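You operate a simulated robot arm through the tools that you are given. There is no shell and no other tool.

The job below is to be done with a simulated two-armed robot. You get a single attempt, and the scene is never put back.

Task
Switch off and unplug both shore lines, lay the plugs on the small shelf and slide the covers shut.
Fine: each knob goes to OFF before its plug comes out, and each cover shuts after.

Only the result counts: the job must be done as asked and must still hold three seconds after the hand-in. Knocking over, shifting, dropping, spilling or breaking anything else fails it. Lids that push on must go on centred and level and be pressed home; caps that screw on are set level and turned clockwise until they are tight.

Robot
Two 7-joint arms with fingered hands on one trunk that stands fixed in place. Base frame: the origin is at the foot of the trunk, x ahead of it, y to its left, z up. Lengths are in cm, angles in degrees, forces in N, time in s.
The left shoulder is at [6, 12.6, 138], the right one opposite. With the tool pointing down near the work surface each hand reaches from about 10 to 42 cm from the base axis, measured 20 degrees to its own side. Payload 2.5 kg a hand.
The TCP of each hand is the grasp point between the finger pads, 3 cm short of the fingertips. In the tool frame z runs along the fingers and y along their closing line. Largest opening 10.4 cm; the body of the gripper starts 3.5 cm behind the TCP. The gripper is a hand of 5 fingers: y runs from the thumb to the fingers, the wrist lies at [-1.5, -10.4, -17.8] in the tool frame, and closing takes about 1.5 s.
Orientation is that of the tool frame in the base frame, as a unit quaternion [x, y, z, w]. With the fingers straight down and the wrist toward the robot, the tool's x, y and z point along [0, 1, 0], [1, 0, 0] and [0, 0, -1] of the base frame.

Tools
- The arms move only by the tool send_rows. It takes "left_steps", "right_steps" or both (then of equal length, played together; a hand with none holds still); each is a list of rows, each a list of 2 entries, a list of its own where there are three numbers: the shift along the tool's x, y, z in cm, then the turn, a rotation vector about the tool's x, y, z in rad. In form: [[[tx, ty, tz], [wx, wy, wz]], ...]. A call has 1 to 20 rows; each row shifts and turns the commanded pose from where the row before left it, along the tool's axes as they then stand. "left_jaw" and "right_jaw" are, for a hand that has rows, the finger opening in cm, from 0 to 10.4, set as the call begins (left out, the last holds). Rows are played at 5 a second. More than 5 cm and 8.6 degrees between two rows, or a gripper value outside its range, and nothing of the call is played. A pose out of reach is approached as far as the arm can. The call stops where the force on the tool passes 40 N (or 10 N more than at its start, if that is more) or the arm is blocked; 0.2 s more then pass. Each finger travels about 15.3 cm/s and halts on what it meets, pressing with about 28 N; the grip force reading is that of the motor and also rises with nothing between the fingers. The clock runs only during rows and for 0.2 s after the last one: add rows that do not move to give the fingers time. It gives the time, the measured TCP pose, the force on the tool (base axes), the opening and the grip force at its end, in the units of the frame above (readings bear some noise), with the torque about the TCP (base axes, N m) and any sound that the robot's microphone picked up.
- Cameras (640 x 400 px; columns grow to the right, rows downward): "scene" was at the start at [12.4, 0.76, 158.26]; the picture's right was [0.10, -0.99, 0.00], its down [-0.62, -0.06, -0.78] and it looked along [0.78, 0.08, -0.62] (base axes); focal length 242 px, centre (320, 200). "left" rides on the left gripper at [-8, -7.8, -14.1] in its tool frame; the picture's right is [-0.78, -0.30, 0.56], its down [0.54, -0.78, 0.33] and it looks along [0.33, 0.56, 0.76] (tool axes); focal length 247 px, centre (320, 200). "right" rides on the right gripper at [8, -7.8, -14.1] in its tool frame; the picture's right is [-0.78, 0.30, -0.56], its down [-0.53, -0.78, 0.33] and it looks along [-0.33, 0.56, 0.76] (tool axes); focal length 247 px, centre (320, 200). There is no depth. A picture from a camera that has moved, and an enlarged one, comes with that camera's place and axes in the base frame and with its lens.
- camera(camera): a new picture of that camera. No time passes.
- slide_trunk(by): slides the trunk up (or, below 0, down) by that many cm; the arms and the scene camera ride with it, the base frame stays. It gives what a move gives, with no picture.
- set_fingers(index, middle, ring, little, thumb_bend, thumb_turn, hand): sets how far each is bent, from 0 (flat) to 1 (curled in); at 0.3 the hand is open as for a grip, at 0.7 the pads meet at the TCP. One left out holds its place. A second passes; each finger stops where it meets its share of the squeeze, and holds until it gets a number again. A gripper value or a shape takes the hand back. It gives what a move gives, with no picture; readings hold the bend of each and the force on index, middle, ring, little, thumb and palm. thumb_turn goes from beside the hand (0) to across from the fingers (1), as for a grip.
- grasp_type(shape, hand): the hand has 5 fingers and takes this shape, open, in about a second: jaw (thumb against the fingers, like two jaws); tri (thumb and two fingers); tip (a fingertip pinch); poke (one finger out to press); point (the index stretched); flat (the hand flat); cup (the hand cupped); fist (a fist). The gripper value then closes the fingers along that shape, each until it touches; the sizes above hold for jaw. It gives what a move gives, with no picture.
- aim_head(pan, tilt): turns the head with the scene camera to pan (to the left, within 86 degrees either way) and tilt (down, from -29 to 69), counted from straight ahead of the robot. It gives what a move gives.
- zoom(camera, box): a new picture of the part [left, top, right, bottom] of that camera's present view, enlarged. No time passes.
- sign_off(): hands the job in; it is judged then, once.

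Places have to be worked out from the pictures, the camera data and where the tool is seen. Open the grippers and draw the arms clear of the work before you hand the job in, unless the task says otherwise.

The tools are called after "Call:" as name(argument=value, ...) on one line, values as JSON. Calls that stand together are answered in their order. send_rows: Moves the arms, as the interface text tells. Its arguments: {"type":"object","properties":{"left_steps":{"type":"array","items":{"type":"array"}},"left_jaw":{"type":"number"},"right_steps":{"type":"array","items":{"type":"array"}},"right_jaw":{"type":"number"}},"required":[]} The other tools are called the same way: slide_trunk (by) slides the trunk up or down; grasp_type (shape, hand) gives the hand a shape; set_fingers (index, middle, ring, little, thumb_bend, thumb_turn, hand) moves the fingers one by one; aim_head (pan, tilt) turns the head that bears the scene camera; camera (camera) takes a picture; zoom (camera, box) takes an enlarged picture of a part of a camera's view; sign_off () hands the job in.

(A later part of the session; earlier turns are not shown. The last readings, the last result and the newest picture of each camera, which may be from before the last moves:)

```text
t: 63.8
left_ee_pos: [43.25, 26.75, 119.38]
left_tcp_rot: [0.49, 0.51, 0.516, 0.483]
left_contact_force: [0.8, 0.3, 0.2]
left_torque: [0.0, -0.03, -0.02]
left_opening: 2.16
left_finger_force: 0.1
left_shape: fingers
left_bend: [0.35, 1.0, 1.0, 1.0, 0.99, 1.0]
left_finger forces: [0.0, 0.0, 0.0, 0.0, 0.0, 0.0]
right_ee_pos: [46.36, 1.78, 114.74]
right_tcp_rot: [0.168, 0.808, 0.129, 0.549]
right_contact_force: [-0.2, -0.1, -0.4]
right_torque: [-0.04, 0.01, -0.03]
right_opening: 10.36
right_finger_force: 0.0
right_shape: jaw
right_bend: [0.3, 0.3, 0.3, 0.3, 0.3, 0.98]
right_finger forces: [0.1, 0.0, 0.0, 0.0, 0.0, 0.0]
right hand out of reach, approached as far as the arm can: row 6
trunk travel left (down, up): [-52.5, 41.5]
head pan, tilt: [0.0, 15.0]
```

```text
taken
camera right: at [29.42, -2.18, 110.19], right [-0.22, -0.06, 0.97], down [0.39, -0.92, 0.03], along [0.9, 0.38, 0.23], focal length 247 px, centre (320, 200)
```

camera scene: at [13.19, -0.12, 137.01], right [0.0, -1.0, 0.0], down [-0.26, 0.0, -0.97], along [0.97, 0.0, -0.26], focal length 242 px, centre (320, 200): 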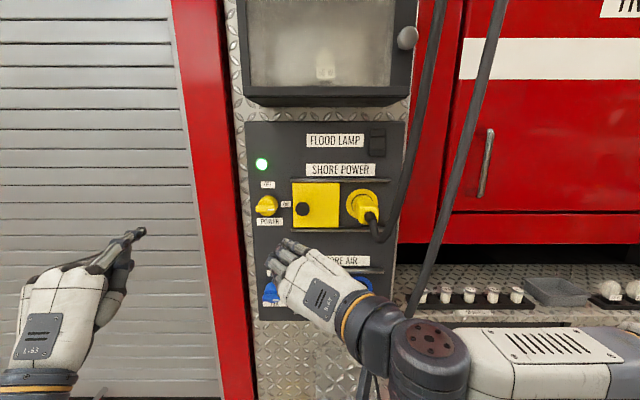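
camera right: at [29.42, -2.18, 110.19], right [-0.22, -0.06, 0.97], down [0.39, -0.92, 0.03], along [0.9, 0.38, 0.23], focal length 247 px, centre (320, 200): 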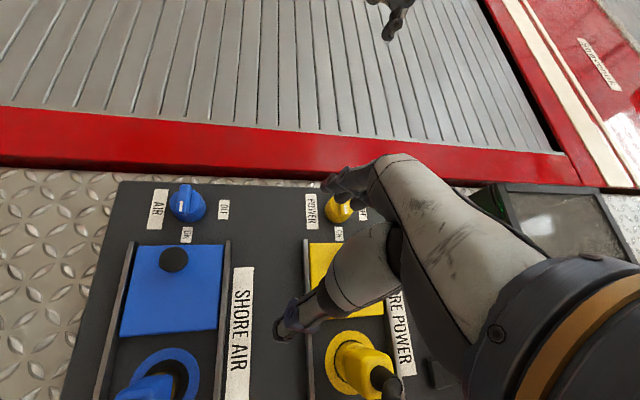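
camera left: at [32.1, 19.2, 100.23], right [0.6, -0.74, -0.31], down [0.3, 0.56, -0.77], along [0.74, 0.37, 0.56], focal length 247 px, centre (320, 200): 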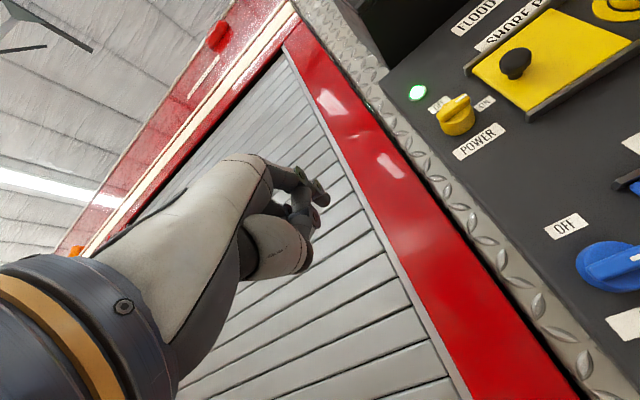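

Very good posture now (low elbow, near horizontal, wrist right). I move toward the yellow knob's height and test rolling to wrist-below.

Call:
send_rows(right_steps=[[[-1.63, 4.04, -0.09], [0, 0, 0]], [[-1.63, 4.04, -0.09], [0, 0, 0]], [[0, 0, 0], [0, 0, 0.1428]], [[0, 0, 0], [0, 0, 0.1428]], [[0, 0, 0], [0, 0, 0.1428]], [[0, 0, 0], [0, 0, 0.1428]], [[0, 0, 0], [0, 0, 0.1428]], [[0, 0, 0], [0, 0, 0.1428]], [[0, 0, 0], [0, 0, 0.1428]], [[0, 0, 0], [0, 0, 0.1428]], [[0, 0, 0], [0, 0, 0]]])

Call:
camera(camera="scene")

Call:
camera(camera="right")

```text
t: 66.2
left_ee_pos: [43.26, 26.73, 119.44]
left_tcp_rot: [0.49, 0.51, 0.516, 0.483]
left_contact_force: [0.6, 0.3, 0.6]
left_torque: [0.04, 0.0, 0.03]
left_opening: 2.16
left_finger_force: 0.0
left_shape: fingers
left_bend: [0.35, 1.0, 1.0, 1.0, 0.99, 1.0]
left_finger forces: [0.0, 0.1, 0.0, 0.0, 0.0, 0.1]
right_ee_pos: [47.91, 8.61, 120.61]
right_tcp_rot: [0.579, 0.588, 0.406, 0.393]
right_contact_force: [-0.3, -0.2, -1.2]
right_torque: [-0.03, 0.04, 0.01]
right_opening: 10.39
right_finger_force: 0.0
right_shape: jaw
right_bend: [0.3, 0.3, 0.3, 0.3, 0.3, 0.98]
right_finger forces: [0.1, 0.0, 0.0, 0.0, 0.0, 0.0]
right hand out of reach, approached as far as the arm can: row 4
trunk travel left (down, up): [-52.5, 41.5]
head pan, tilt: [0.0, 15.0]
```

```text
taken
camera scene: at [13.19, -0.12, 137.01], right [0.0, -1.0, 0.0], down [-0.26, 0.0, -0.97], along [0.97, 0.0, -0.26], focal length 242 px, centre (320, 200)
```

scene: 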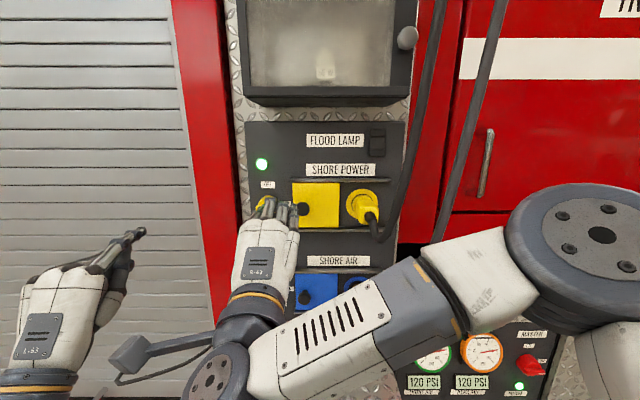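

```text
taken
camera right: at [31.76, 16.2, 118.67], right [-0.39, -0.79, 0.47], down [0.04, -0.53, -0.85], along [0.92, -0.32, 0.24], focal length 247 px, centre (320, 200)
```

right: 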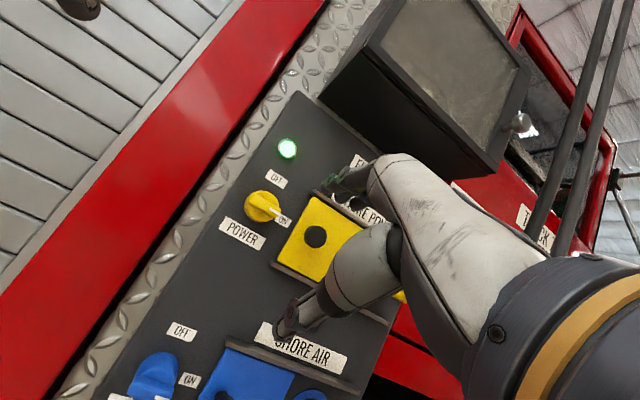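

The wrist-below pose works here with a low elbow. I level the remaining 21° of pitch.

Call:
send_rows(right_steps=[[[0, 0, 0], [-0.123, 0, 0]], [[0, 0, 0], [-0.123, 0, 0]], [[0, 0, 0], [-0.123, 0, 0]], [[0, 0, 0], [0, 0, 0]]])

Call:
camera(camera="scene")

```text
t: 67.2
left_ee_pos: [43.18, 26.73, 119.45]
left_tcp_rot: [0.49, 0.511, 0.516, 0.484]
left_contact_force: [0.5, -0.5, -0.2]
left_torque: [0.0, 0.0, 0.01]
left_opening: 2.15
left_finger_force: 0.0
left_shape: fingers
left_bend: [0.35, 1.0, 1.0, 1.0, 0.99, 1.0]
left_finger forces: [0.1, 0.0, 0.0, 0.0, 0.0, 0.1]
right_ee_pos: [47.91, 8.48, 120.56]
right_tcp_rot: [0.496, 0.504, 0.507, 0.493]
right_contact_force: [0.3, -0.8, 0.0]
right_torque: [-0.02, 0.01, 0.0]
right_opening: 10.42
right_finger_force: 0.1
right_shape: jaw
right_bend: [0.3, 0.3, 0.3, 0.3, 0.3, 0.98]
right_finger forces: [0.1, 0.0, 0.1, 0.1, 0.0, 0.1]
trunk travel left (down, up): [-52.5, 41.5]
head pan, tilt: [0.0, 15.0]
```

```text
taken
camera scene: at [13.19, -0.12, 137.01], right [0.0, -1.0, 0.0], down [-0.26, 0.0, -0.97], along [0.97, 0.0, -0.26], focal length 242 px, centre (320, 200)
```

scene: 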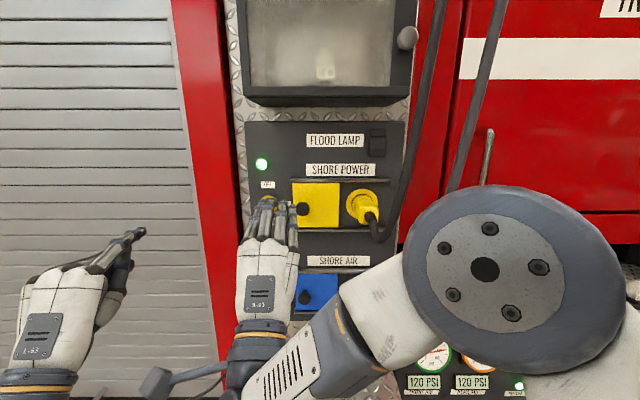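

Perfect orientation with no reach complaints. I move the open hand to about 6 cm short of the final grip at the yellow knob and look.

Call:
send_rows(right_steps=[[[0.95, 0.47, 3], [0, 0, 0]], [[0.95, 0.47, 3], [0, 0, 0]], [[0.9, 0.46, 3], [0, 0, 0]], [[0, 0, 0], [0, 0, 0]]])

Call:
camera(camera="scene")

Call:
zoom(camera="scene", box=[230, 150, 330, 250])

Call:
camera(camera="left")

Call:
camera(camera="right")

```text
t: 68.2
left_ee_pos: [43.22, 26.75, 119.41]
left_tcp_rot: [0.49, 0.51, 0.516, 0.484]
left_contact_force: [-0.1, 0.1, -0.3]
left_torque: [-0.01, -0.01, 0.01]
left_opening: 2.19
left_finger_force: 0.0
left_shape: fingers
left_bend: [0.35, 1.0, 1.0, 1.0, 0.99, 1.0]
left_finger forces: [0.1, 0.1, 0.0, 0.0, 0.1, 0.0]
right_ee_pos: [57.73, 10.21, 122.54]
right_tcp_rot: [0.508, 0.494, 0.506, 0.491]
right_contact_force: [0.0, 0.1, 0.1]
right_torque: [0.02, 0.03, 0.04]
right_opening: 10.41
right_finger_force: 0.1
right_shape: jaw
right_bend: [0.3, 0.3, 0.3, 0.3, 0.3, 0.98]
right_finger forces: [0.0, 0.1, 0.0, 0.0, 0.0, 0.1]
trunk travel left (down, up): [-52.5, 41.5]
head pan, tilt: [0.0, 15.0]
```

```text
taken
camera scene: at [13.19, -0.12, 137.01], right [0.0, -1.0, 0.0], down [-0.26, 0.0, -0.97], along [0.97, 0.0, -0.26], focal length 242 px, centre (320, 200)
```

scene: 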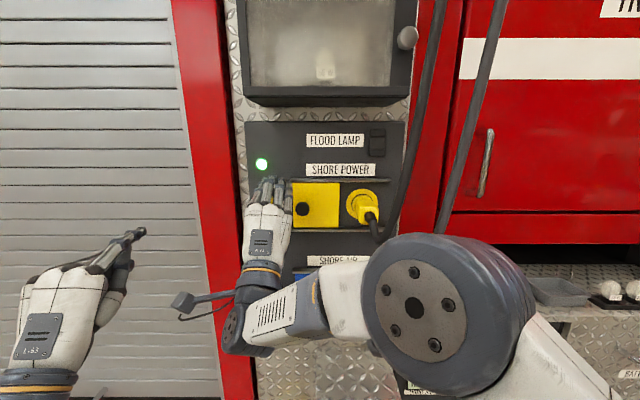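

```text
4.00 times, centred on (280, 200) of scene
camera zoom: at [13.19, -0.12, 137.01], right [0.0, -1.0, 0.0], down [-0.26, 0.0, -0.97], along [0.97, 0.0, -0.26], focal length 968 px, centre (480, 200)
```

zoom: 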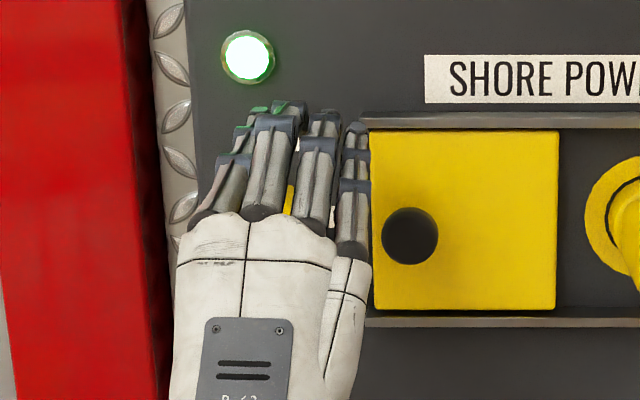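

```text
taken
camera left: at [29.68, 18.1, 111.6], right [0.6, -0.74, -0.31], down [0.3, 0.56, -0.77], along [0.74, 0.37, 0.56], focal length 247 px, centre (320, 200)
```

left: 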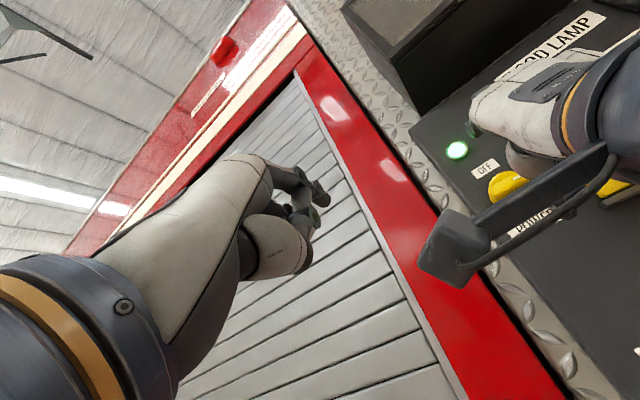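

```text
taken
camera right: at [43.38, 18.48, 115.23], right [-0.55, -0.79, 0.28], down [0.33, -0.51, -0.79], along [0.76, -0.35, 0.54], focal length 247 px, centre (320, 200)
```

right: 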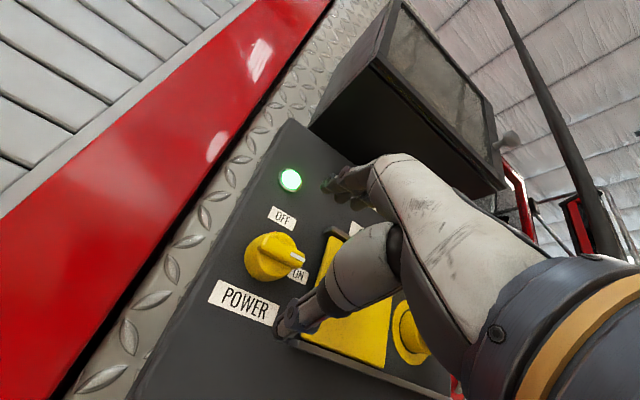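

The knob is where I predicted ([62, 11.3, 122]); the hand is 1.1 cm too far right and 0.5 too high. I correct and advance about 2 cm.

Call:
send_rows(right_steps=[[[1.1, -0.5, 0], [0, 0, 0]], [[0, 0, 1.2], [0, 0, 0]], [[0, 0, 0.8], [0, 0, 0]], [[0, 0, 0], [0, 0, 0]]])

Call:
zoom(camera="right", box=[200, 120, 440, 360])

Call:
zoom(camera="scene", box=[230, 150, 330, 250])

```text
t: 69.2
left_ee_pos: [43.31, 26.74, 119.37]
left_tcp_rot: [0.49, 0.51, 0.516, 0.483]
left_contact_force: [-0.4, 0.2, -0.1]
left_torque: [0.0, 0.0, 0.01]
left_opening: 2.19
left_finger_force: 0.2
left_shape: fingers
left_bend: [0.35, 1.0, 1.0, 1.0, 0.99, 1.0]
left_finger forces: [0.0, 0.0, 0.1, 0.0, 0.0, 0.0]
right_ee_pos: [59.5, 11.28, 122.14]
right_tcp_rot: [0.506, 0.498, 0.505, 0.492]
right_contact_force: [0.4, -0.1, 0.1]
right_torque: [-0.02, -0.03, -0.03]
right_opening: 10.39
right_finger_force: 0.0
right_shape: jaw
right_bend: [0.3, 0.3, 0.3, 0.3, 0.3, 0.98]
right_finger forces: [0.0, 0.1, 0.0, 0.0, 0.1, 0.0]
trunk travel left (down, up): [-52.5, 41.5]
head pan, tilt: [0.0, 15.0]
```

```text
1.67 times, centred on (320, 240) of right
camera zoom: at [45.19, 19.42, 114.63], right [-0.55, -0.78, 0.28], down [0.33, -0.52, -0.79], along [0.77, -0.34, 0.54], focal length 412 px, centre (320, 133)
```

zoom: 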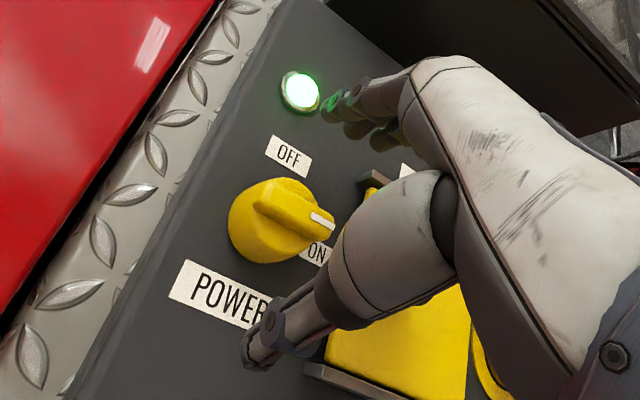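

```text
4.00 times, centred on (280, 200) of scene
camera zoom: at [13.19, -0.12, 137.01], right [0.0, -1.0, 0.0], down [-0.26, 0.0, -0.97], along [0.97, 0.0, -0.26], focal length 968 px, centre (480, 200)
```

zoom: 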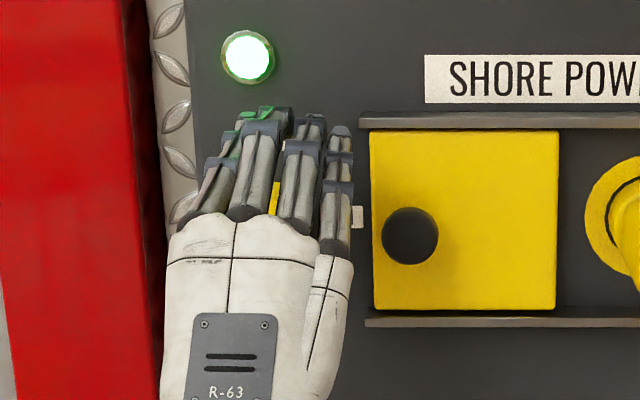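

View confirms alignment; the knob is maybe 0.3 cm further left. I advance 0.7 cm more, then close the fingers on the bar.

Call:
send_rows(right_steps=[[[0.3, -0.1, 0.7], [0, 0, 0]], [[0, 0, 0], [0, 0, 0]]])

Call:
send_rows(right_jaw=0.5, right_steps=[[[0, 0, 0], [0, 0, 0]], [[0, 0, 0], [0, 0, 0]], [[0, 0, 0], [0, 0, 0]], [[0, 0, 0], [0, 0, 0]], [[0, 0, 0], [0, 0, 0]], [[0, 0, 0], [0, 0, 0]], [[0, 0, 0], [0, 0, 0]], [[0, 0, 0], [0, 0, 0]]])

Call:
zoom(camera="right", box=[200, 120, 440, 360])

Call:
zoom(camera="scene", box=[230, 150, 330, 250])

```text
t: 69.8
left_ee_pos: [43.24, 26.71, 119.42]
left_tcp_rot: [0.49, 0.51, 0.515, 0.484]
left_contact_force: [1.1, 0.7, 0.4]
left_torque: [-0.03, -0.01, 0.01]
left_opening: 2.18
left_finger_force: 0.1
left_shape: fingers
left_bend: [0.35, 1.0, 1.0, 1.0, 0.99, 1.0]
left_finger forces: [0.0, 0.0, 0.0, 0.0, 0.0, 0.0]
right_ee_pos: [59.83, 11.18, 122.22]
right_tcp_rot: [0.506, 0.497, 0.504, 0.492]
right_contact_force: [-0.2, 0.2, -0.5]
right_torque: [0.0, -0.01, -0.03]
right_opening: 10.41
right_finger_force: 0.0
right_shape: jaw
right_bend: [0.3, 0.3, 0.3, 0.3, 0.3, 0.98]
right_finger forces: [0.1, 0.0, 0.0, 0.0, 0.0, 0.1]
right hand out of reach, approached as far as the arm can: row 1
trunk travel left (down, up): [-52.5, 41.5]
head pan, tilt: [0.0, 15.0]
```

```text
t: 71.6
left_ee_pos: [43.18, 26.81, 119.4]
left_tcp_rot: [0.488, 0.512, 0.517, 0.482]
left_contact_force: [0.2, -0.6, 0.0]
left_torque: [-0.05, -0.01, 0.0]
left_opening: 2.18
left_finger_force: 0.0
left_shape: fingers
left_bend: [0.35, 1.0, 1.0, 1.0, 0.99, 1.0]
left_finger forces: [0.0, 0.0, 0.1, 0.0, 0.1, 0.0]
right_ee_pos: [59.85, 11.12, 122.01]
right_tcp_rot: [0.506, 0.498, 0.504, 0.492]
right_contact_force: [-0.6, -1.0, 0.5]
right_torque: [-0.03, -0.15, -0.01]
right_opening: 1.02
right_finger_force: 28.5
right_shape: jaw
right_bend: [0.72, 0.65, 0.7, 0.7, 0.74, 1.0]
right_finger forces: [17.2, 8.1, 0.0, 0.0, 23.0, 0.0]
trunk travel left (down, up): [-52.5, 41.5]
head pan, tilt: [0.0, 15.0]
```

```text
1.67 times, centred on (320, 240) of right
camera zoom: at [45.61, 19.29, 114.58], right [-0.55, -0.78, 0.29], down [0.33, -0.52, -0.79], along [0.77, -0.34, 0.54], focal length 412 px, centre (320, 133)
```

zoom: 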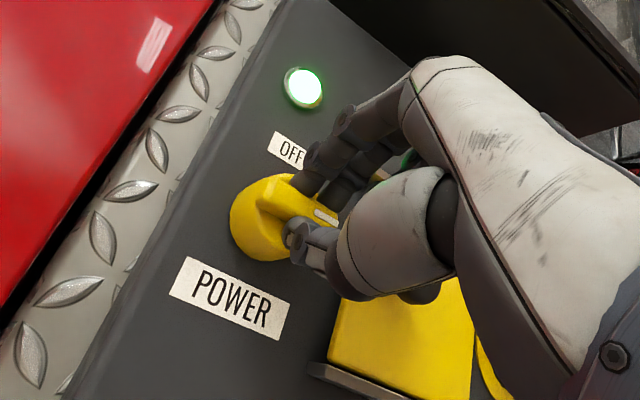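

```text
4.00 times, centred on (280, 200) of scene
camera zoom: at [13.19, -0.14, 137.01], right [0.0, -1.0, 0.0], down [-0.26, 0.0, -0.97], along [0.97, 0.0, -0.26], focal length 968 px, centre (480, 200)
```

zoom: 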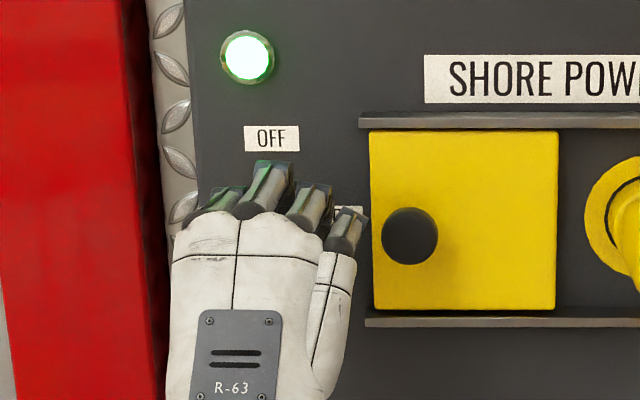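

Solid grip on the bar (28 N, opening 1.0). I begin turning counter-clockwise, first 41°, about the knob axis.

Call:
send_rows(right_steps=[[[0, 0.057, 0], [0, 0, -0.1428]], [[0, 0.057, 0], [0, 0, -0.1428]], [[0, 0.057, 0], [0, 0, -0.1428]], [[0, 0.057, 0], [0, 0, -0.1428]], [[0, 0.057, 0], [0, 0, -0.1428]]])

Call:
zoom(camera="right", box=[200, 120, 440, 360])

Call:
camera(camera="scene")

```text
t: 72.7
left_ee_pos: [43.13, 26.69, 119.52]
left_tcp_rot: [0.49, 0.509, 0.517, 0.483]
left_contact_force: [0.4, -0.6, 0.1]
left_torque: [0.03, 0.0, 0.02]
left_opening: 2.18
left_finger_force: 0.0
left_shape: fingers
left_bend: [0.35, 1.0, 1.0, 1.0, 0.99, 1.0]
left_finger forces: [0.1, 0.1, 0.0, 0.1, 0.1, 0.1]
right_ee_pos: [58.35, 9.05, 121.75]
right_tcp_rot: [0.416, 0.631, 0.321, 0.571]
right_contact_force: [-1.5, 0.4, 14.5]
right_torque: [0.21, -0.57, 0.06]
right_opening: 0.74
right_finger_force: 27.9
right_shape: jaw
right_bend: [0.57, 0.72, 0.7, 0.7, 0.82, 1.0]
right_finger forces: [22.0, 0.0, 0.1, 0.0, 0.0, 0.0]
right hand out of reach, approached as far as the arm can: row 1, 2, 3, 4, 5
trunk travel left (down, up): [-52.5, 41.5]
head pan, tilt: [0.0, 15.0]
stopped in row 5 (right hand): the arm was blocked; the commanded pose is now the measured one
```

```text
1.67 times, centred on (320, 240) of right
camera zoom: at [43.14, 13.69, 113.41], right [-0.5, -0.52, 0.69], down [0.21, -0.85, -0.49], along [0.84, -0.1, 0.53], focal length 412 px, centre (320, 133)
```

zoom: 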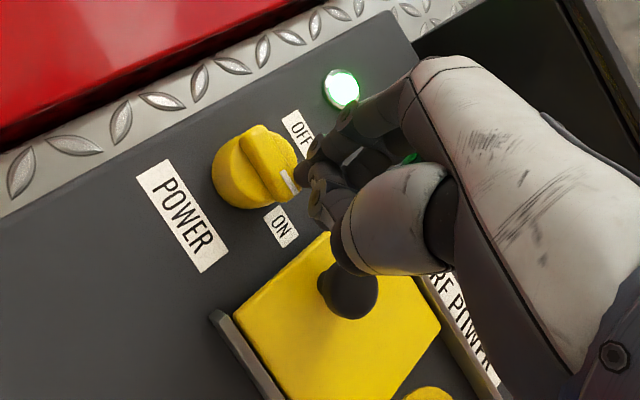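

```text
taken
camera scene: at [12.99, -0.11, 137.02], right [0.0, -1.0, 0.0], down [-0.26, 0.0, -0.97], along [0.97, 0.0, -0.26], focal length 242 px, centre (320, 200)
```

scene: 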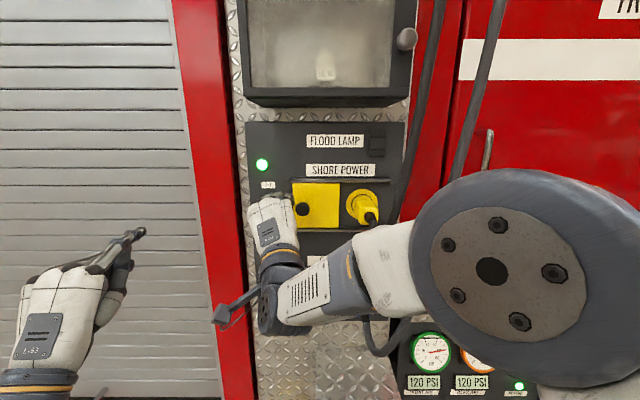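

The arm ran out of reach while rolling and the fingers slid off the bar; the knob moved only a little. I open and back off, then look at the knob's state.

Call:
send_rows(right_jaw=6, right_steps=[[[0, 0, 0], [0, 0, 0]], [[0, 0, 0], [0, 0, 0]], [[0, 0, -2.5], [0, 0, 0]], [[0, 0, -2.5], [0, 0, 0]], [[0, 0, 0], [0, 0, 0]]])

Call:
camera(camera="right")

Call:
zoom(camera="right", box=[200, 80, 320, 200])

```text
t: 73.8
left_ee_pos: [43.22, 26.68, 119.44]
left_tcp_rot: [0.49, 0.51, 0.516, 0.483]
left_contact_force: [-0.3, 0.5, -0.1]
left_torque: [0.01, 0.0, -0.01]
left_opening: 2.17
left_finger_force: 0.1
left_shape: fingers
left_bend: [0.35, 1.0, 1.0, 1.0, 0.99, 1.0]
left_finger forces: [0.0, 0.0, 0.0, 0.0, 0.0, 0.0]
right_ee_pos: [53.69, 9.35, 121.75]
right_tcp_rot: [0.417, 0.638, 0.315, 0.565]
right_contact_force: [0.1, 0.3, 0.0]
right_torque: [-0.01, 0.0, 0.04]
right_opening: 5.99
right_finger_force: 0.1
right_shape: jaw
right_bend: [0.74, 0.42, 0.38, 0.43, 0.66, 1.0]
right_finger forces: [0.0, 0.0, 0.1, 0.0, 0.1, 0.0]
trunk travel left (down, up): [-52.5, 41.5]
head pan, tilt: [0.0, 15.0]
```

```text
taken
camera right: at [38.23, 14.01, 113.7], right [-0.48, -0.52, 0.7], down [0.2, -0.85, -0.49], along [0.85, -0.1, 0.51], focal length 247 px, centre (320, 200)
```

right: 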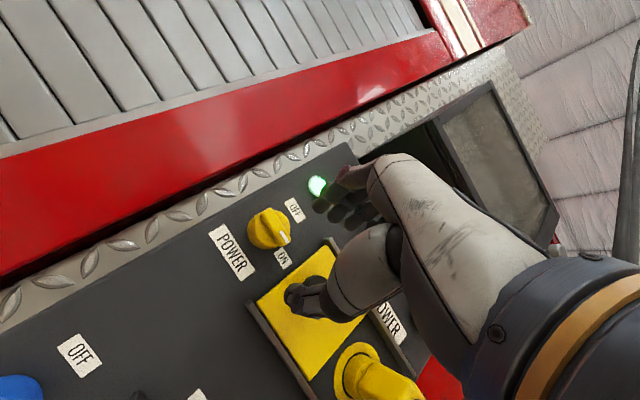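

```text
3.33 times, centred on (260, 140) of right
camera zoom: at [38.23, 14.01, 113.7], right [-0.48, -0.52, 0.7], down [0.2, -0.85, -0.49], along [0.85, -0.1, 0.51], focal length 823 px, centre (520, 400)
```

zoom: 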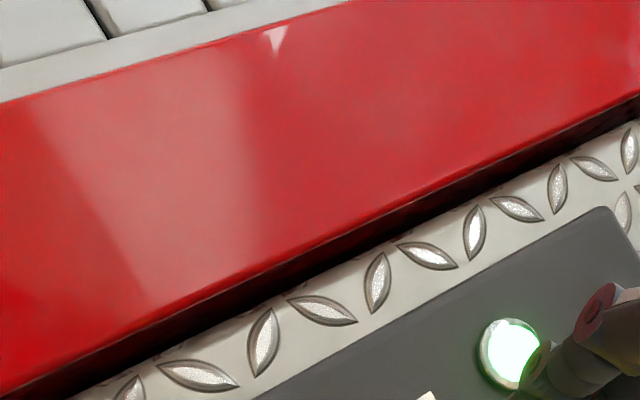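

I zoom onto the knob itself.

Call:
zoom(camera="right", box=[210, 180, 338, 280])

Call:
zoom(camera="scene", box=[230, 150, 330, 250])

```text
4.00 times, centred on (274, 230) of right
camera zoom: at [38.23, 14.01, 113.7], right [-0.48, -0.52, 0.7], down [0.2, -0.85, -0.49], along [0.85, -0.1, 0.51], focal length 988 px, centre (504, 80)
```

zoom: 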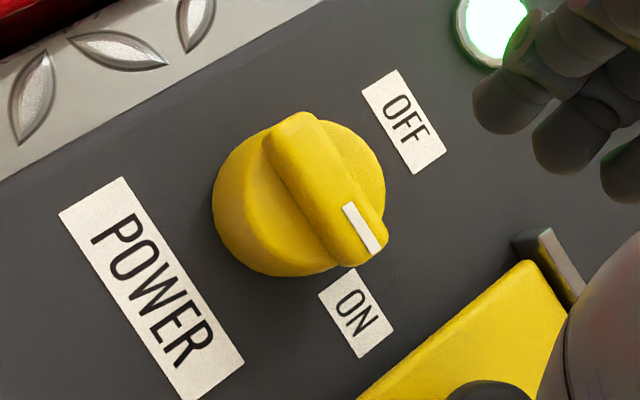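

```text
4.00 times, centred on (280, 200) of scene
camera zoom: at [13.2, -0.12, 137.0], right [0.0, -1.0, 0.0], down [-0.26, 0.0, -0.97], along [0.97, 0.0, -0.26], focal length 968 px, centre (480, 200)
```

zoom: 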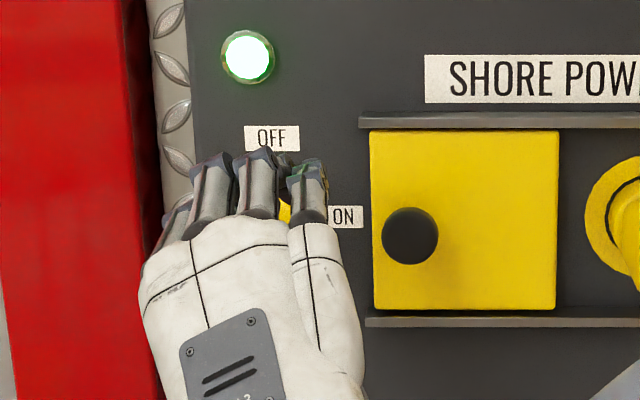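

The knob is still at ON (bar parallel to the lettering). I test whether the end pose (wrist right) is reachable here: continue rolling in free air at x≈54, then push forward.

Call:
send_rows(right_steps=[[[0, 0, 0], [0, 0, -0.1428]], [[0, 0, 0], [0, 0, -0.1428]], [[0, 0, 0], [0, 0, -0.1428]], [[0, 0, 0], [0, 0, -0.1428]], [[0, 0, 0], [0, 0, -0.1428]], [[0, 0, 0], [0, 0, -0.1428]], [[0, 0, 0], [0, 0, 0]]])

Call:
camera(camera="scene")

```text
t: 75.5
left_ee_pos: [43.28, 26.74, 119.39]
left_tcp_rot: [0.49, 0.51, 0.515, 0.484]
left_contact_force: [-0.3, -0.5, -0.5]
left_torque: [-0.02, 0.0, 0.0]
left_opening: 2.17
left_finger_force: 0.1
left_shape: fingers
left_bend: [0.35, 1.0, 1.0, 1.0, 0.99, 1.0]
left_finger forces: [0.0, 0.0, 0.0, 0.0, 0.0, 0.1]
right_ee_pos: [51.74, 12.55, 122.46]
right_tcp_rot: [0.11, 0.752, 0.053, 0.648]
right_contact_force: [-1.0, -0.4, 0.2]
right_torque: [0.0, -0.01, 0.01]
right_opening: 6.02
right_finger_force: 0.0
right_shape: jaw
right_bend: [0.74, 0.41, 0.38, 0.43, 0.66, 1.0]
right_finger forces: [0.1, 0.0, 0.0, 0.0, 0.0, 0.0]
right hand out of reach, approached as far as the arm can: row 3, 4
trunk travel left (down, up): [-52.5, 41.5]
head pan, tilt: [0.0, 15.0]
```

```text
taken
camera scene: at [13.19, -0.16, 137.01], right [0.0, -1.0, 0.0], down [-0.26, 0.0, -0.97], along [0.97, 0.0, -0.26], focal length 242 px, centre (320, 200)
```

scene: 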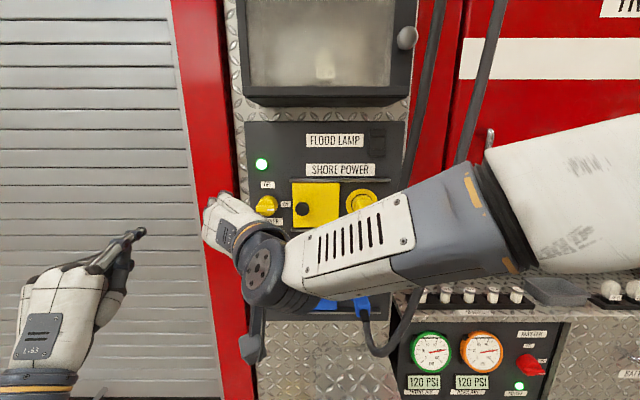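

End orientation is reachable at x≈52. I open fully, centre on the knob in y and push forward toward x≈60 to see if reach holds in this orientation.

Call:
send_rows(right_jaw=10.4, right_steps=[[[0, -0.8, 0], [0, 0, 0]], [[0, 0, 0], [0, 0, 0]], [[0, 0, 0], [0, 0, 0]], [[0, 0, 0], [0, 0, 0]], [[0, 0, 2], [0, 0, 0]], [[0, 0, 2], [0, 0, 0]], [[0, 0, 2], [0, 0, 0]], [[0, 0, 2], [0, 0, 0]], [[0, 0, 0], [0, 0, 0]]])

Call:
camera(camera="scene")

Call:
camera(camera="right")

```text
t: 77.5
left_ee_pos: [43.22, 26.78, 119.48]
left_tcp_rot: [0.489, 0.511, 0.516, 0.483]
left_contact_force: [0.7, -0.1, 0.2]
left_torque: [0.0, 0.01, 0.0]
left_opening: 2.16
left_finger_force: 0.2
left_shape: fingers
left_bend: [0.35, 1.0, 1.0, 1.0, 0.99, 1.0]
left_finger forces: [0.0, 0.1, 0.0, 0.0, 0.0, 0.0]
right_ee_pos: [59.52, 11.21, 121.04]
right_tcp_rot: [0.112, 0.752, 0.053, 0.647]
right_contact_force: [0.2, 0.0, -0.1]
right_torque: [0.02, -0.05, -0.03]
right_opening: 10.36
right_finger_force: 0.1
right_shape: jaw
right_bend: [0.3, 0.3, 0.3, 0.3, 0.3, 0.98]
right_finger forces: [0.1, 0.1, 0.1, 0.0, 0.0, 0.0]
trunk travel left (down, up): [-52.5, 41.5]
head pan, tilt: [0.0, 15.0]
```

```text
taken
camera scene: at [13.19, -0.12, 137.01], right [0.0, -1.0, 0.0], down [-0.26, 0.0, -0.97], along [0.97, 0.0, -0.26], focal length 242 px, centre (320, 200)
```

scene: 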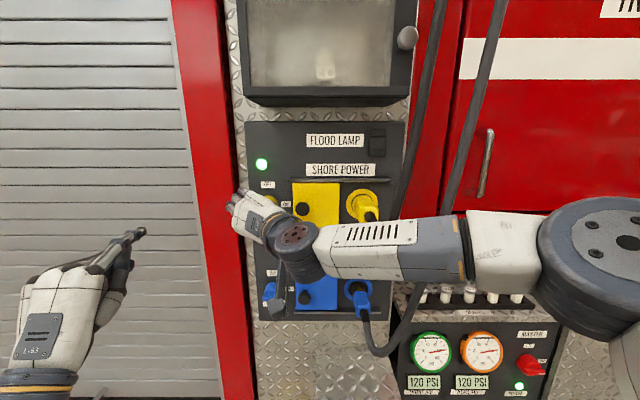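

```text
taken
camera right: at [43.67, 6.64, 113.81], right [-0.41, 0.14, 0.9], down [0.32, -0.9, 0.29], along [0.85, 0.41, 0.33], focal length 247 px, centre (320, 200)
```

right: 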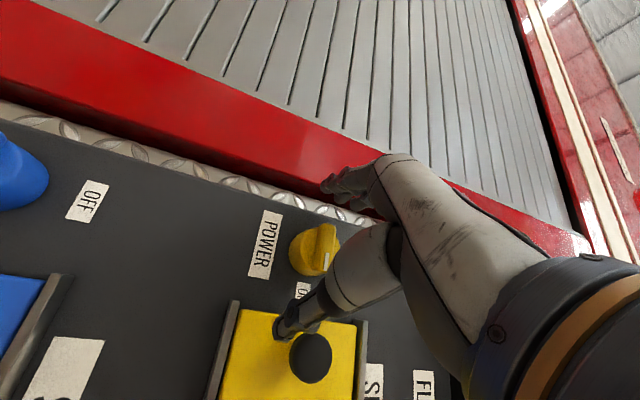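

Reach holds at x≈59.5 in the end orientation. From here I centre on the knob axis and roll the open hand to wrist-below around the knob, checking reach row by row.

Call:
send_rows(right_steps=[[[-0.95, 0.2, 0], [0, 0, 0]], [[0, 0, 0], [0, 0, 0.1428]], [[0, 0, 0], [0, 0, 0.1428]], [[0, 0, 0], [0, 0, 0.1428]], [[0, 0, 0], [0, 0, 0.1428]], [[0, 0, 0], [0, 0, 0]]])

Call:
camera(camera="scene")

Call:
camera(camera="right")

```text
t: 78.8
left_ee_pos: [43.22, 26.67, 119.37]
left_tcp_rot: [0.49, 0.51, 0.516, 0.484]
left_contact_force: [0.3, 0.3, -0.2]
left_torque: [-0.04, -0.01, -0.02]
left_opening: 2.19
left_finger_force: 0.1
left_shape: fingers
left_bend: [0.35, 1.0, 1.0, 1.0, 0.99, 1.0]
left_finger forces: [0.0, 0.0, 0.0, 0.1, 0.0, 0.0]
right_ee_pos: [59.82, 11.05, 121.75]
right_tcp_rot: [0.13, 0.751, 0.083, 0.642]
right_contact_force: [0.0, 0.4, -0.2]
right_torque: [-0.01, 0.0, -0.01]
right_opening: 10.37
right_finger_force: 0.1
right_shape: jaw
right_bend: [0.3, 0.3, 0.3, 0.3, 0.3, 0.98]
right_finger forces: [0.1, 0.0, 0.1, 0.1, 0.1, 0.0]
right hand out of reach, approached as far as the arm can: row 2, 3, 4, 5
trunk travel left (down, up): [-52.5, 41.5]
head pan, tilt: [0.0, 15.0]
```

```text
taken
camera scene: at [13.18, -0.12, 137.01], right [0.0, -1.0, 0.0], down [-0.26, 0.0, -0.97], along [0.97, 0.0, -0.26], focal length 242 px, centre (320, 200)
```

scene: 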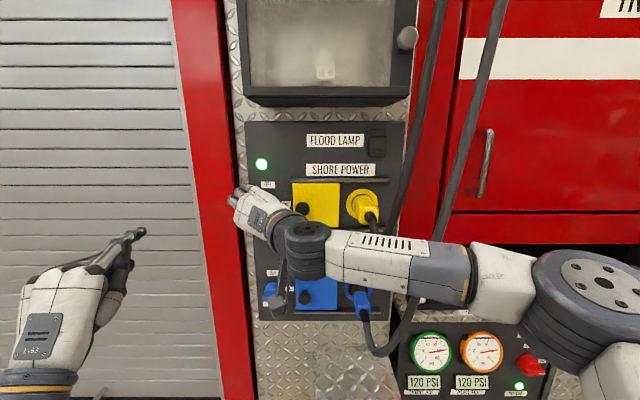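

```text
taken
camera right: at [43.92, 6.74, 114.27], right [-0.41, 0.07, 0.91], down [0.34, -0.91, 0.22], along [0.85, 0.4, 0.35], focal length 247 px, centre (320, 200)
```

right: 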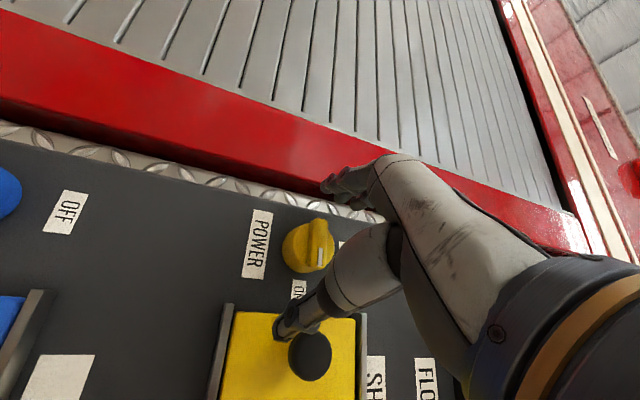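

Rolling around here is limited, so I'll push the bar instead: retreat 5 cm, form the "poke" shape, and look at where the fingertips are.

Call:
send_rows(right_steps=[[[0, 0, -3], [0, 0, 0]], [[0, 0, -3], [0, 0, 0]], [[0, 0, 0], [0, 0, 0]]])

Call:
grasp_type(shape="poke", hand="right")

Call:
camera(camera="right")

Call:
zoom(camera="scene", box=[210, 140, 330, 260])

```text
t: 79.7
left_ee_pos: [43.18, 26.69, 119.43]
left_tcp_rot: [0.49, 0.51, 0.515, 0.484]
left_contact_force: [0.5, 0.2, 0.1]
left_torque: [0.0, -0.01, -0.02]
left_opening: 2.16
left_finger_force: 0.0
left_shape: fingers
left_bend: [0.35, 1.0, 1.0, 1.0, 0.99, 1.0]
left_finger forces: [0.1, 0.0, 0.0, 0.0, 0.1, 0.0]
right_ee_pos: [53.71, 11.56, 122.85]
right_tcp_rot: [0.13, 0.751, 0.083, 0.642]
right_contact_force: [0.7, 0.1, -1.1]
right_torque: [0.01, -0.01, -0.01]
right_opening: 10.41
right_finger_force: 0.1
right_shape: jaw
right_bend: [0.3, 0.3, 0.3, 0.3, 0.3, 0.98]
right_finger forces: [0.0, 0.0, 0.0, 0.0, 0.0, 0.0]
trunk travel left (down, up): [-52.5, 41.5]
head pan, tilt: [0.0, 15.0]
```

```text
t: 80.5
left_ee_pos: [43.39, 26.62, 119.4]
left_tcp_rot: [0.489, 0.511, 0.516, 0.484]
left_contact_force: [-0.4, -0.6, 0.5]
left_torque: [0.03, 0.02, 0.01]
left_opening: 2.16
left_finger_force: 0.0
left_shape: fingers
left_bend: [0.35, 1.0, 1.0, 1.0, 0.99, 1.0]
left_finger forces: [0.0, 0.0, 0.0, 0.0, 0.0, 0.0]
right_ee_pos: [53.75, 11.51, 122.91]
right_tcp_rot: [0.13, 0.751, 0.083, 0.641]
right_contact_force: [-0.5, -0.5, 0.5]
right_torque: [0.01, 0.02, 0.01]
right_opening: 0.0
right_finger_force: 0.1
right_shape: poke
right_bend: [0.7, 0.7, 0.99, 0.99, 1.0, 1.0]
right_finger forces: [0.0, 0.0, 0.1, 0.0, 0.0, 0.0]
trunk travel left (down, up): [-52.5, 41.5]
head pan, tilt: [0.0, 15.0]
```

```text
taken
camera right: at [37.96, 7.17, 115.41], right [-0.41, 0.07, 0.91], down [0.34, -0.91, 0.22], along [0.85, 0.4, 0.35], focal length 247 px, centre (320, 200)
```

right: 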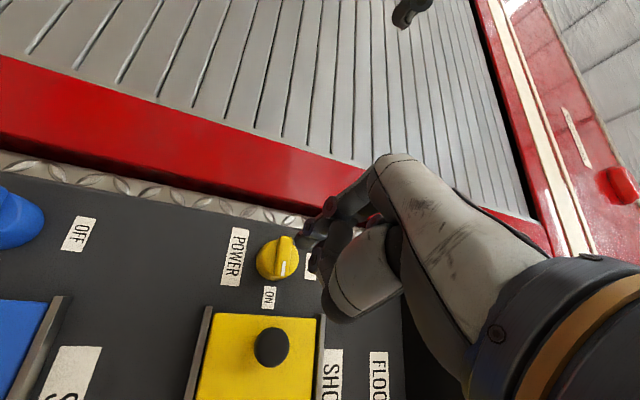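

```text
3.33 times, centred on (270, 200) of scene
camera zoom: at [13.19, -0.12, 137.01], right [0.0, -1.0, 0.0], down [-0.26, 0.0, -0.97], along [0.97, 0.0, -0.26], focal length 807 px, centre (487, 200)
```

zoom: 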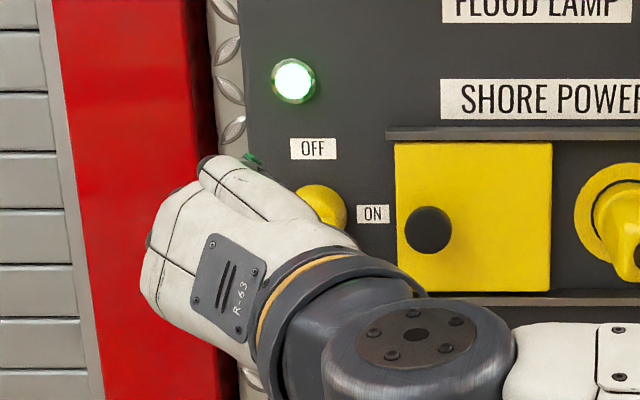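

I zoom on the fingertips in the right-hand view.

Call:
zoom(camera="right", box=[240, 180, 400, 300])

Call:
zoom(camera="left", box=[400, 60, 640, 260])

```text
3.33 times, centred on (320, 240) of right
camera zoom: at [37.96, 7.17, 115.41], right [-0.41, 0.07, 0.91], down [0.34, -0.91, 0.22], along [0.85, 0.4, 0.35], focal length 823 px, centre (320, 67)
```

zoom: 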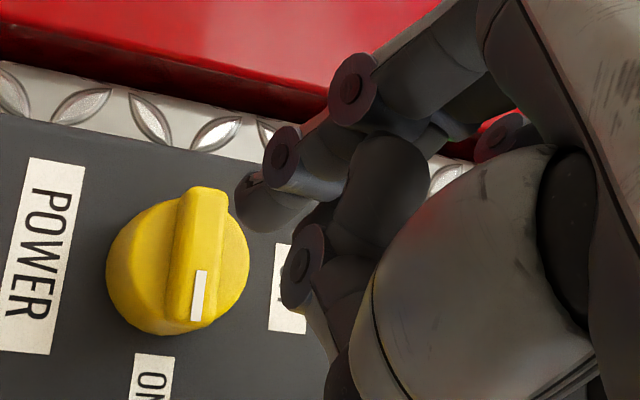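

```text
2.00 times, centred on (520, 160) of left
camera zoom: at [29.68, 18.11, 111.6], right [0.6, -0.74, -0.31], down [0.3, 0.56, -0.77], along [0.74, 0.37, 0.56], focal length 494 px, centre (-80, 280)
```

zoom: 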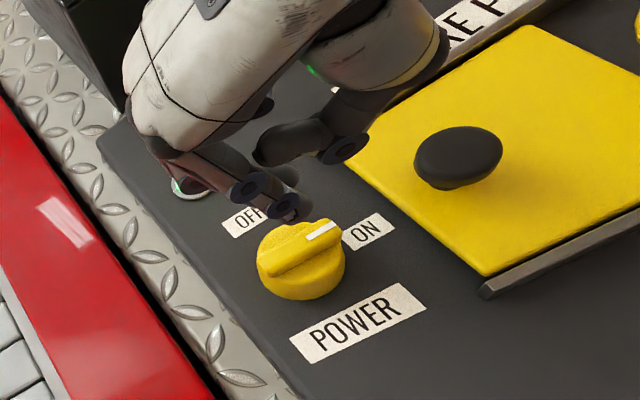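

The left camera sees the poke fingers well: the index tip sits about +1 cm along tool x and 3 cm ahead of the TCP. I'll push the left half of the bar down from above; I first position the tip above-left of the bar, still short of it.

Call:
send_rows(right_steps=[[[-2.2, 1.52, -0.45], [0, 0, 0]], [[-0.34, 0.21, 2.36], [0, 0, 0]], [[-0.34, 0.21, 2.36], [0, 0, 0]], [[0, 0, 0], [0, 0, 0]]])

Call:
zoom(camera="left", box=[440, 100, 600, 220])

Call:
zoom(camera="right", box=[240, 180, 400, 300])

Call:
zoom(camera="scene", box=[220, 150, 320, 240])

```text
t: 81.5
left_ee_pos: [43.27, 26.71, 119.33]
left_tcp_rot: [0.49, 0.51, 0.516, 0.483]
left_contact_force: [0.5, -0.6, 1.5]
left_torque: [0.0, 0.01, -0.01]
left_opening: 2.16
left_finger_force: 0.0
left_shape: fingers
left_bend: [0.35, 1.0, 1.0, 1.0, 0.99, 1.0]
left_finger forces: [0.0, 0.0, 0.1, 0.1, 0.0, 0.0]
right_ee_pos: [58.59, 12.45, 125.47]
right_tcp_rot: [0.129, 0.752, 0.082, 0.642]
right_contact_force: [-0.1, 0.2, -0.5]
right_torque: [0.01, -0.01, -0.02]
right_opening: 0.01
right_finger_force: 0.0
right_shape: poke
right_bend: [0.7, 0.7, 0.99, 0.99, 1.0, 1.0]
right_finger forces: [0.1, 0.1, 0.0, 0.0, 0.1, 0.0]
trunk travel left (down, up): [-52.5, 41.5]
head pan, tilt: [0.0, 15.0]
```

```text
3.33 times, centred on (520, 160) of left
camera zoom: at [29.68, 18.11, 111.6], right [0.6, -0.74, -0.31], down [0.3, 0.56, -0.77], along [0.74, 0.37, 0.56], focal length 823 px, centre (-347, 333)
```

zoom: 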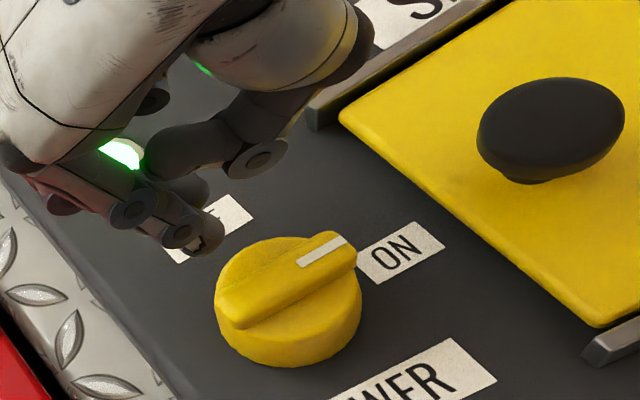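

```text
3.33 times, centred on (320, 240) of right
camera zoom: at [42.74, 8.0, 118.02], right [-0.41, 0.07, 0.91], down [0.34, -0.91, 0.22], along [0.85, 0.4, 0.35], focal length 823 px, centre (320, 67)
```

zoom: 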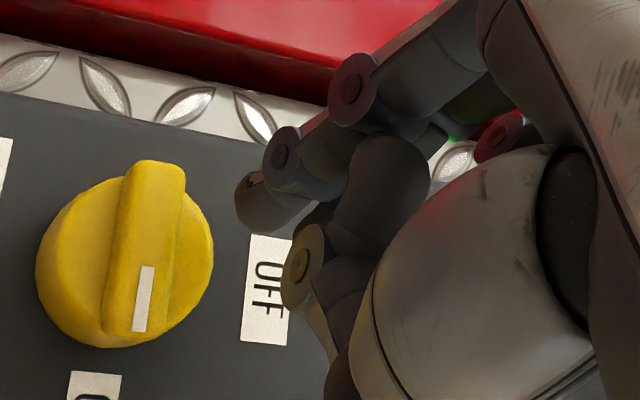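

```text
4.44 times, centred on (270, 195) of scene
camera zoom: at [13.18, -0.12, 137.01], right [0.0, -1.0, 0.0], down [-0.26, 0.0, -0.97], along [0.97, 0.0, -0.26], focal length 1076 px, centre (542, 222)
```

zoom: 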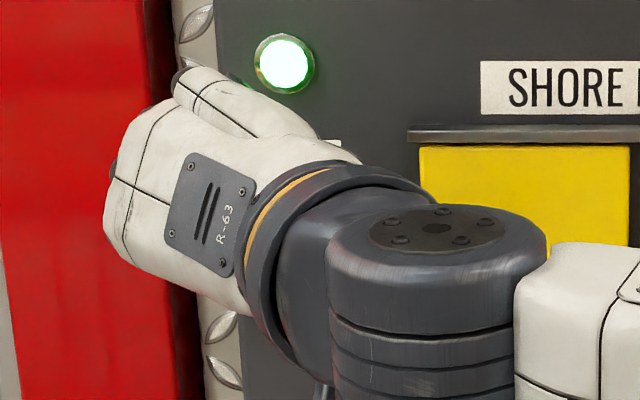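

The fingertip model matches the picture (tip ≈ [61.4, 12.6, 124.1]). I advance 1.4 cm so the tip sits above the left half of the bar, then push down 1.8 cm.

Call:
send_rows(right_steps=[[[-0.2, 0.125, 1.38], [0, 0, 0]], [[0, 0, 0], [0, 0, 0]], [[0.565, -0.175, 0.097], [0, 0, 0]], [[0.565, -0.175, 0.097], [0, 0, 0]], [[0.565, -0.175, 0.097], [0, 0, 0]], [[0, 0, 0], [0, 0, 0]]])

Call:
zoom(camera="left", box=[440, 100, 600, 220])

Call:
zoom(camera="right", box=[240, 180, 400, 300])

```text
t: 83.0
left_ee_pos: [43.13, 26.65, 119.42]
left_tcp_rot: [0.49, 0.51, 0.516, 0.484]
left_contact_force: [0.0, 1.6, -0.5]
left_torque: [0.01, 0.03, -0.01]
left_opening: 2.16
left_finger_force: 0.2
left_shape: fingers
left_bend: [0.35, 1.0, 1.0, 1.0, 0.99, 1.0]
left_finger forces: [0.1, 0.1, 0.0, 0.0, 0.1, 0.1]
right_ee_pos: [59.86, 12.5, 123.73]
right_tcp_rot: [0.128, 0.752, 0.084, 0.642]
right_contact_force: [-1.0, 1.7, 2.8]
right_torque: [0.04, -0.1, 0.06]
right_opening: 0.02
right_finger_force: 0.0
right_shape: poke
right_bend: [0.7, 0.7, 0.99, 0.99, 1.0, 1.0]
right_finger forces: [3.4, 1.8, 0.0, 0.1, 0.0, 0.1]
trunk travel left (down, up): [-52.5, 41.5]
head pan, tilt: [0.0, 15.0]
```

```text
3.33 times, centred on (520, 160) of left
camera zoom: at [29.64, 18.13, 111.61], right [0.6, -0.74, -0.31], down [0.3, 0.56, -0.77], along [0.74, 0.37, 0.56], focal length 823 px, centre (-347, 333)
```

zoom: 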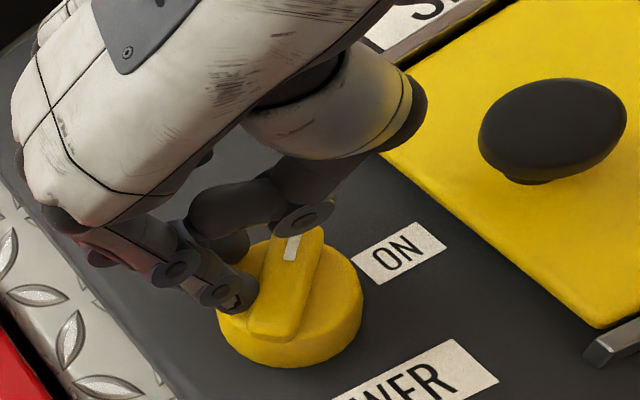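

```text
3.33 times, centred on (320, 240) of right
camera zoom: at [44.08, 8.0, 116.2], right [-0.41, 0.07, 0.91], down [0.34, -0.91, 0.22], along [0.85, 0.4, 0.35], focal length 823 px, centre (320, 67)
```

zoom: 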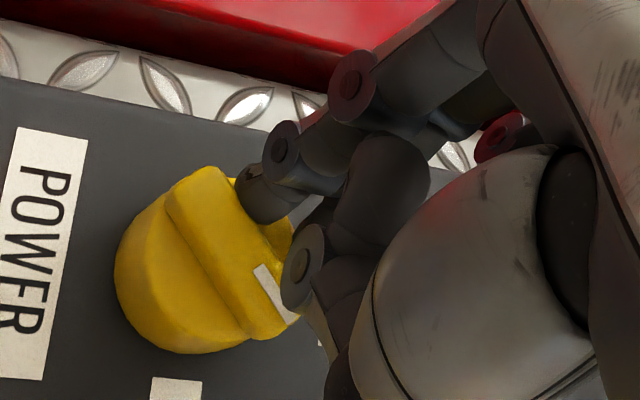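

The knob is turning nicely with only ~3 N. I keep pushing down another 1.7 cm.

Call:
send_rows(right_steps=[[[0.4, -0.125, 0.07], [0, 0, 0]], [[0.4, -0.125, 0.07], [0, 0, 0]], [[0.4, -0.125, 0.07], [0, 0, 0]], [[0.4, -0.125, 0.07], [0, 0, 0]], [[0, 0, 0], [0, 0, 0]]])

Call:
zoom(camera="left", box=[440, 100, 600, 220])

Call:
zoom(camera="right", box=[240, 180, 400, 300])

```text
t: 84.2
left_ee_pos: [43.1, 26.84, 119.45]
left_tcp_rot: [0.489, 0.51, 0.516, 0.484]
left_contact_force: [-0.5, 0.7, -0.1]
left_torque: [0.0, -0.06, -0.01]
left_opening: 2.16
left_finger_force: 0.0
left_shape: fingers
left_bend: [0.35, 1.0, 1.0, 1.0, 0.99, 1.0]
left_finger forces: [0.1, 0.0, 0.1, 0.0, 0.0, 0.0]
right_ee_pos: [59.62, 12.61, 122.11]
right_tcp_rot: [0.127, 0.752, 0.084, 0.642]
right_contact_force: [-10.2, 8.2, 5.3]
right_torque: [-0.08, -0.2, 0.19]
right_opening: 0.0
right_finger_force: 0.1
right_shape: poke
right_bend: [0.7, 0.7, 0.99, 0.99, 1.0, 1.0]
right_finger forces: [0.1, 16.8, 0.0, 0.0, 0.0, 0.0]
trunk travel left (down, up): [-52.5, 41.5]
head pan, tilt: [0.0, 15.0]
```

```text
3.33 times, centred on (520, 160) of left
camera zoom: at [29.51, 18.2, 111.63], right [0.6, -0.74, -0.3], down [0.3, 0.56, -0.77], along [0.74, 0.37, 0.56], focal length 823 px, centre (-347, 333)
```

zoom: 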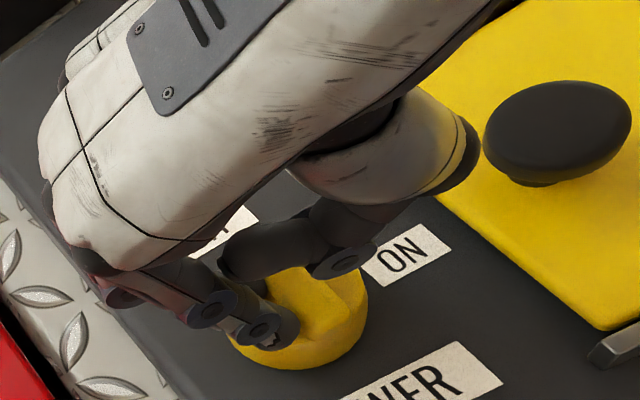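

```text
3.33 times, centred on (320, 240) of right
camera zoom: at [43.85, 8.13, 114.54], right [-0.41, 0.07, 0.91], down [0.34, -0.91, 0.23], along [0.84, 0.4, 0.35], focal length 823 px, centre (320, 67)
```

zoom: 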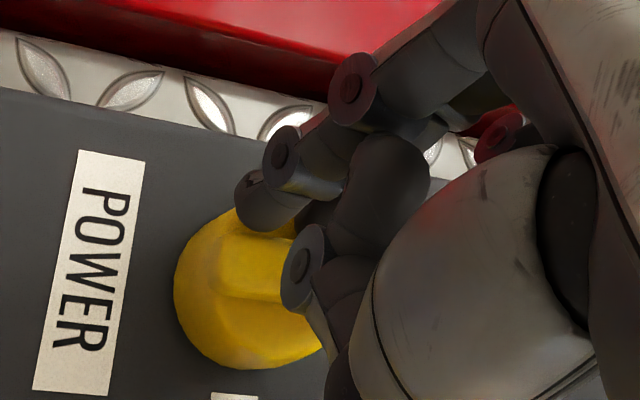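

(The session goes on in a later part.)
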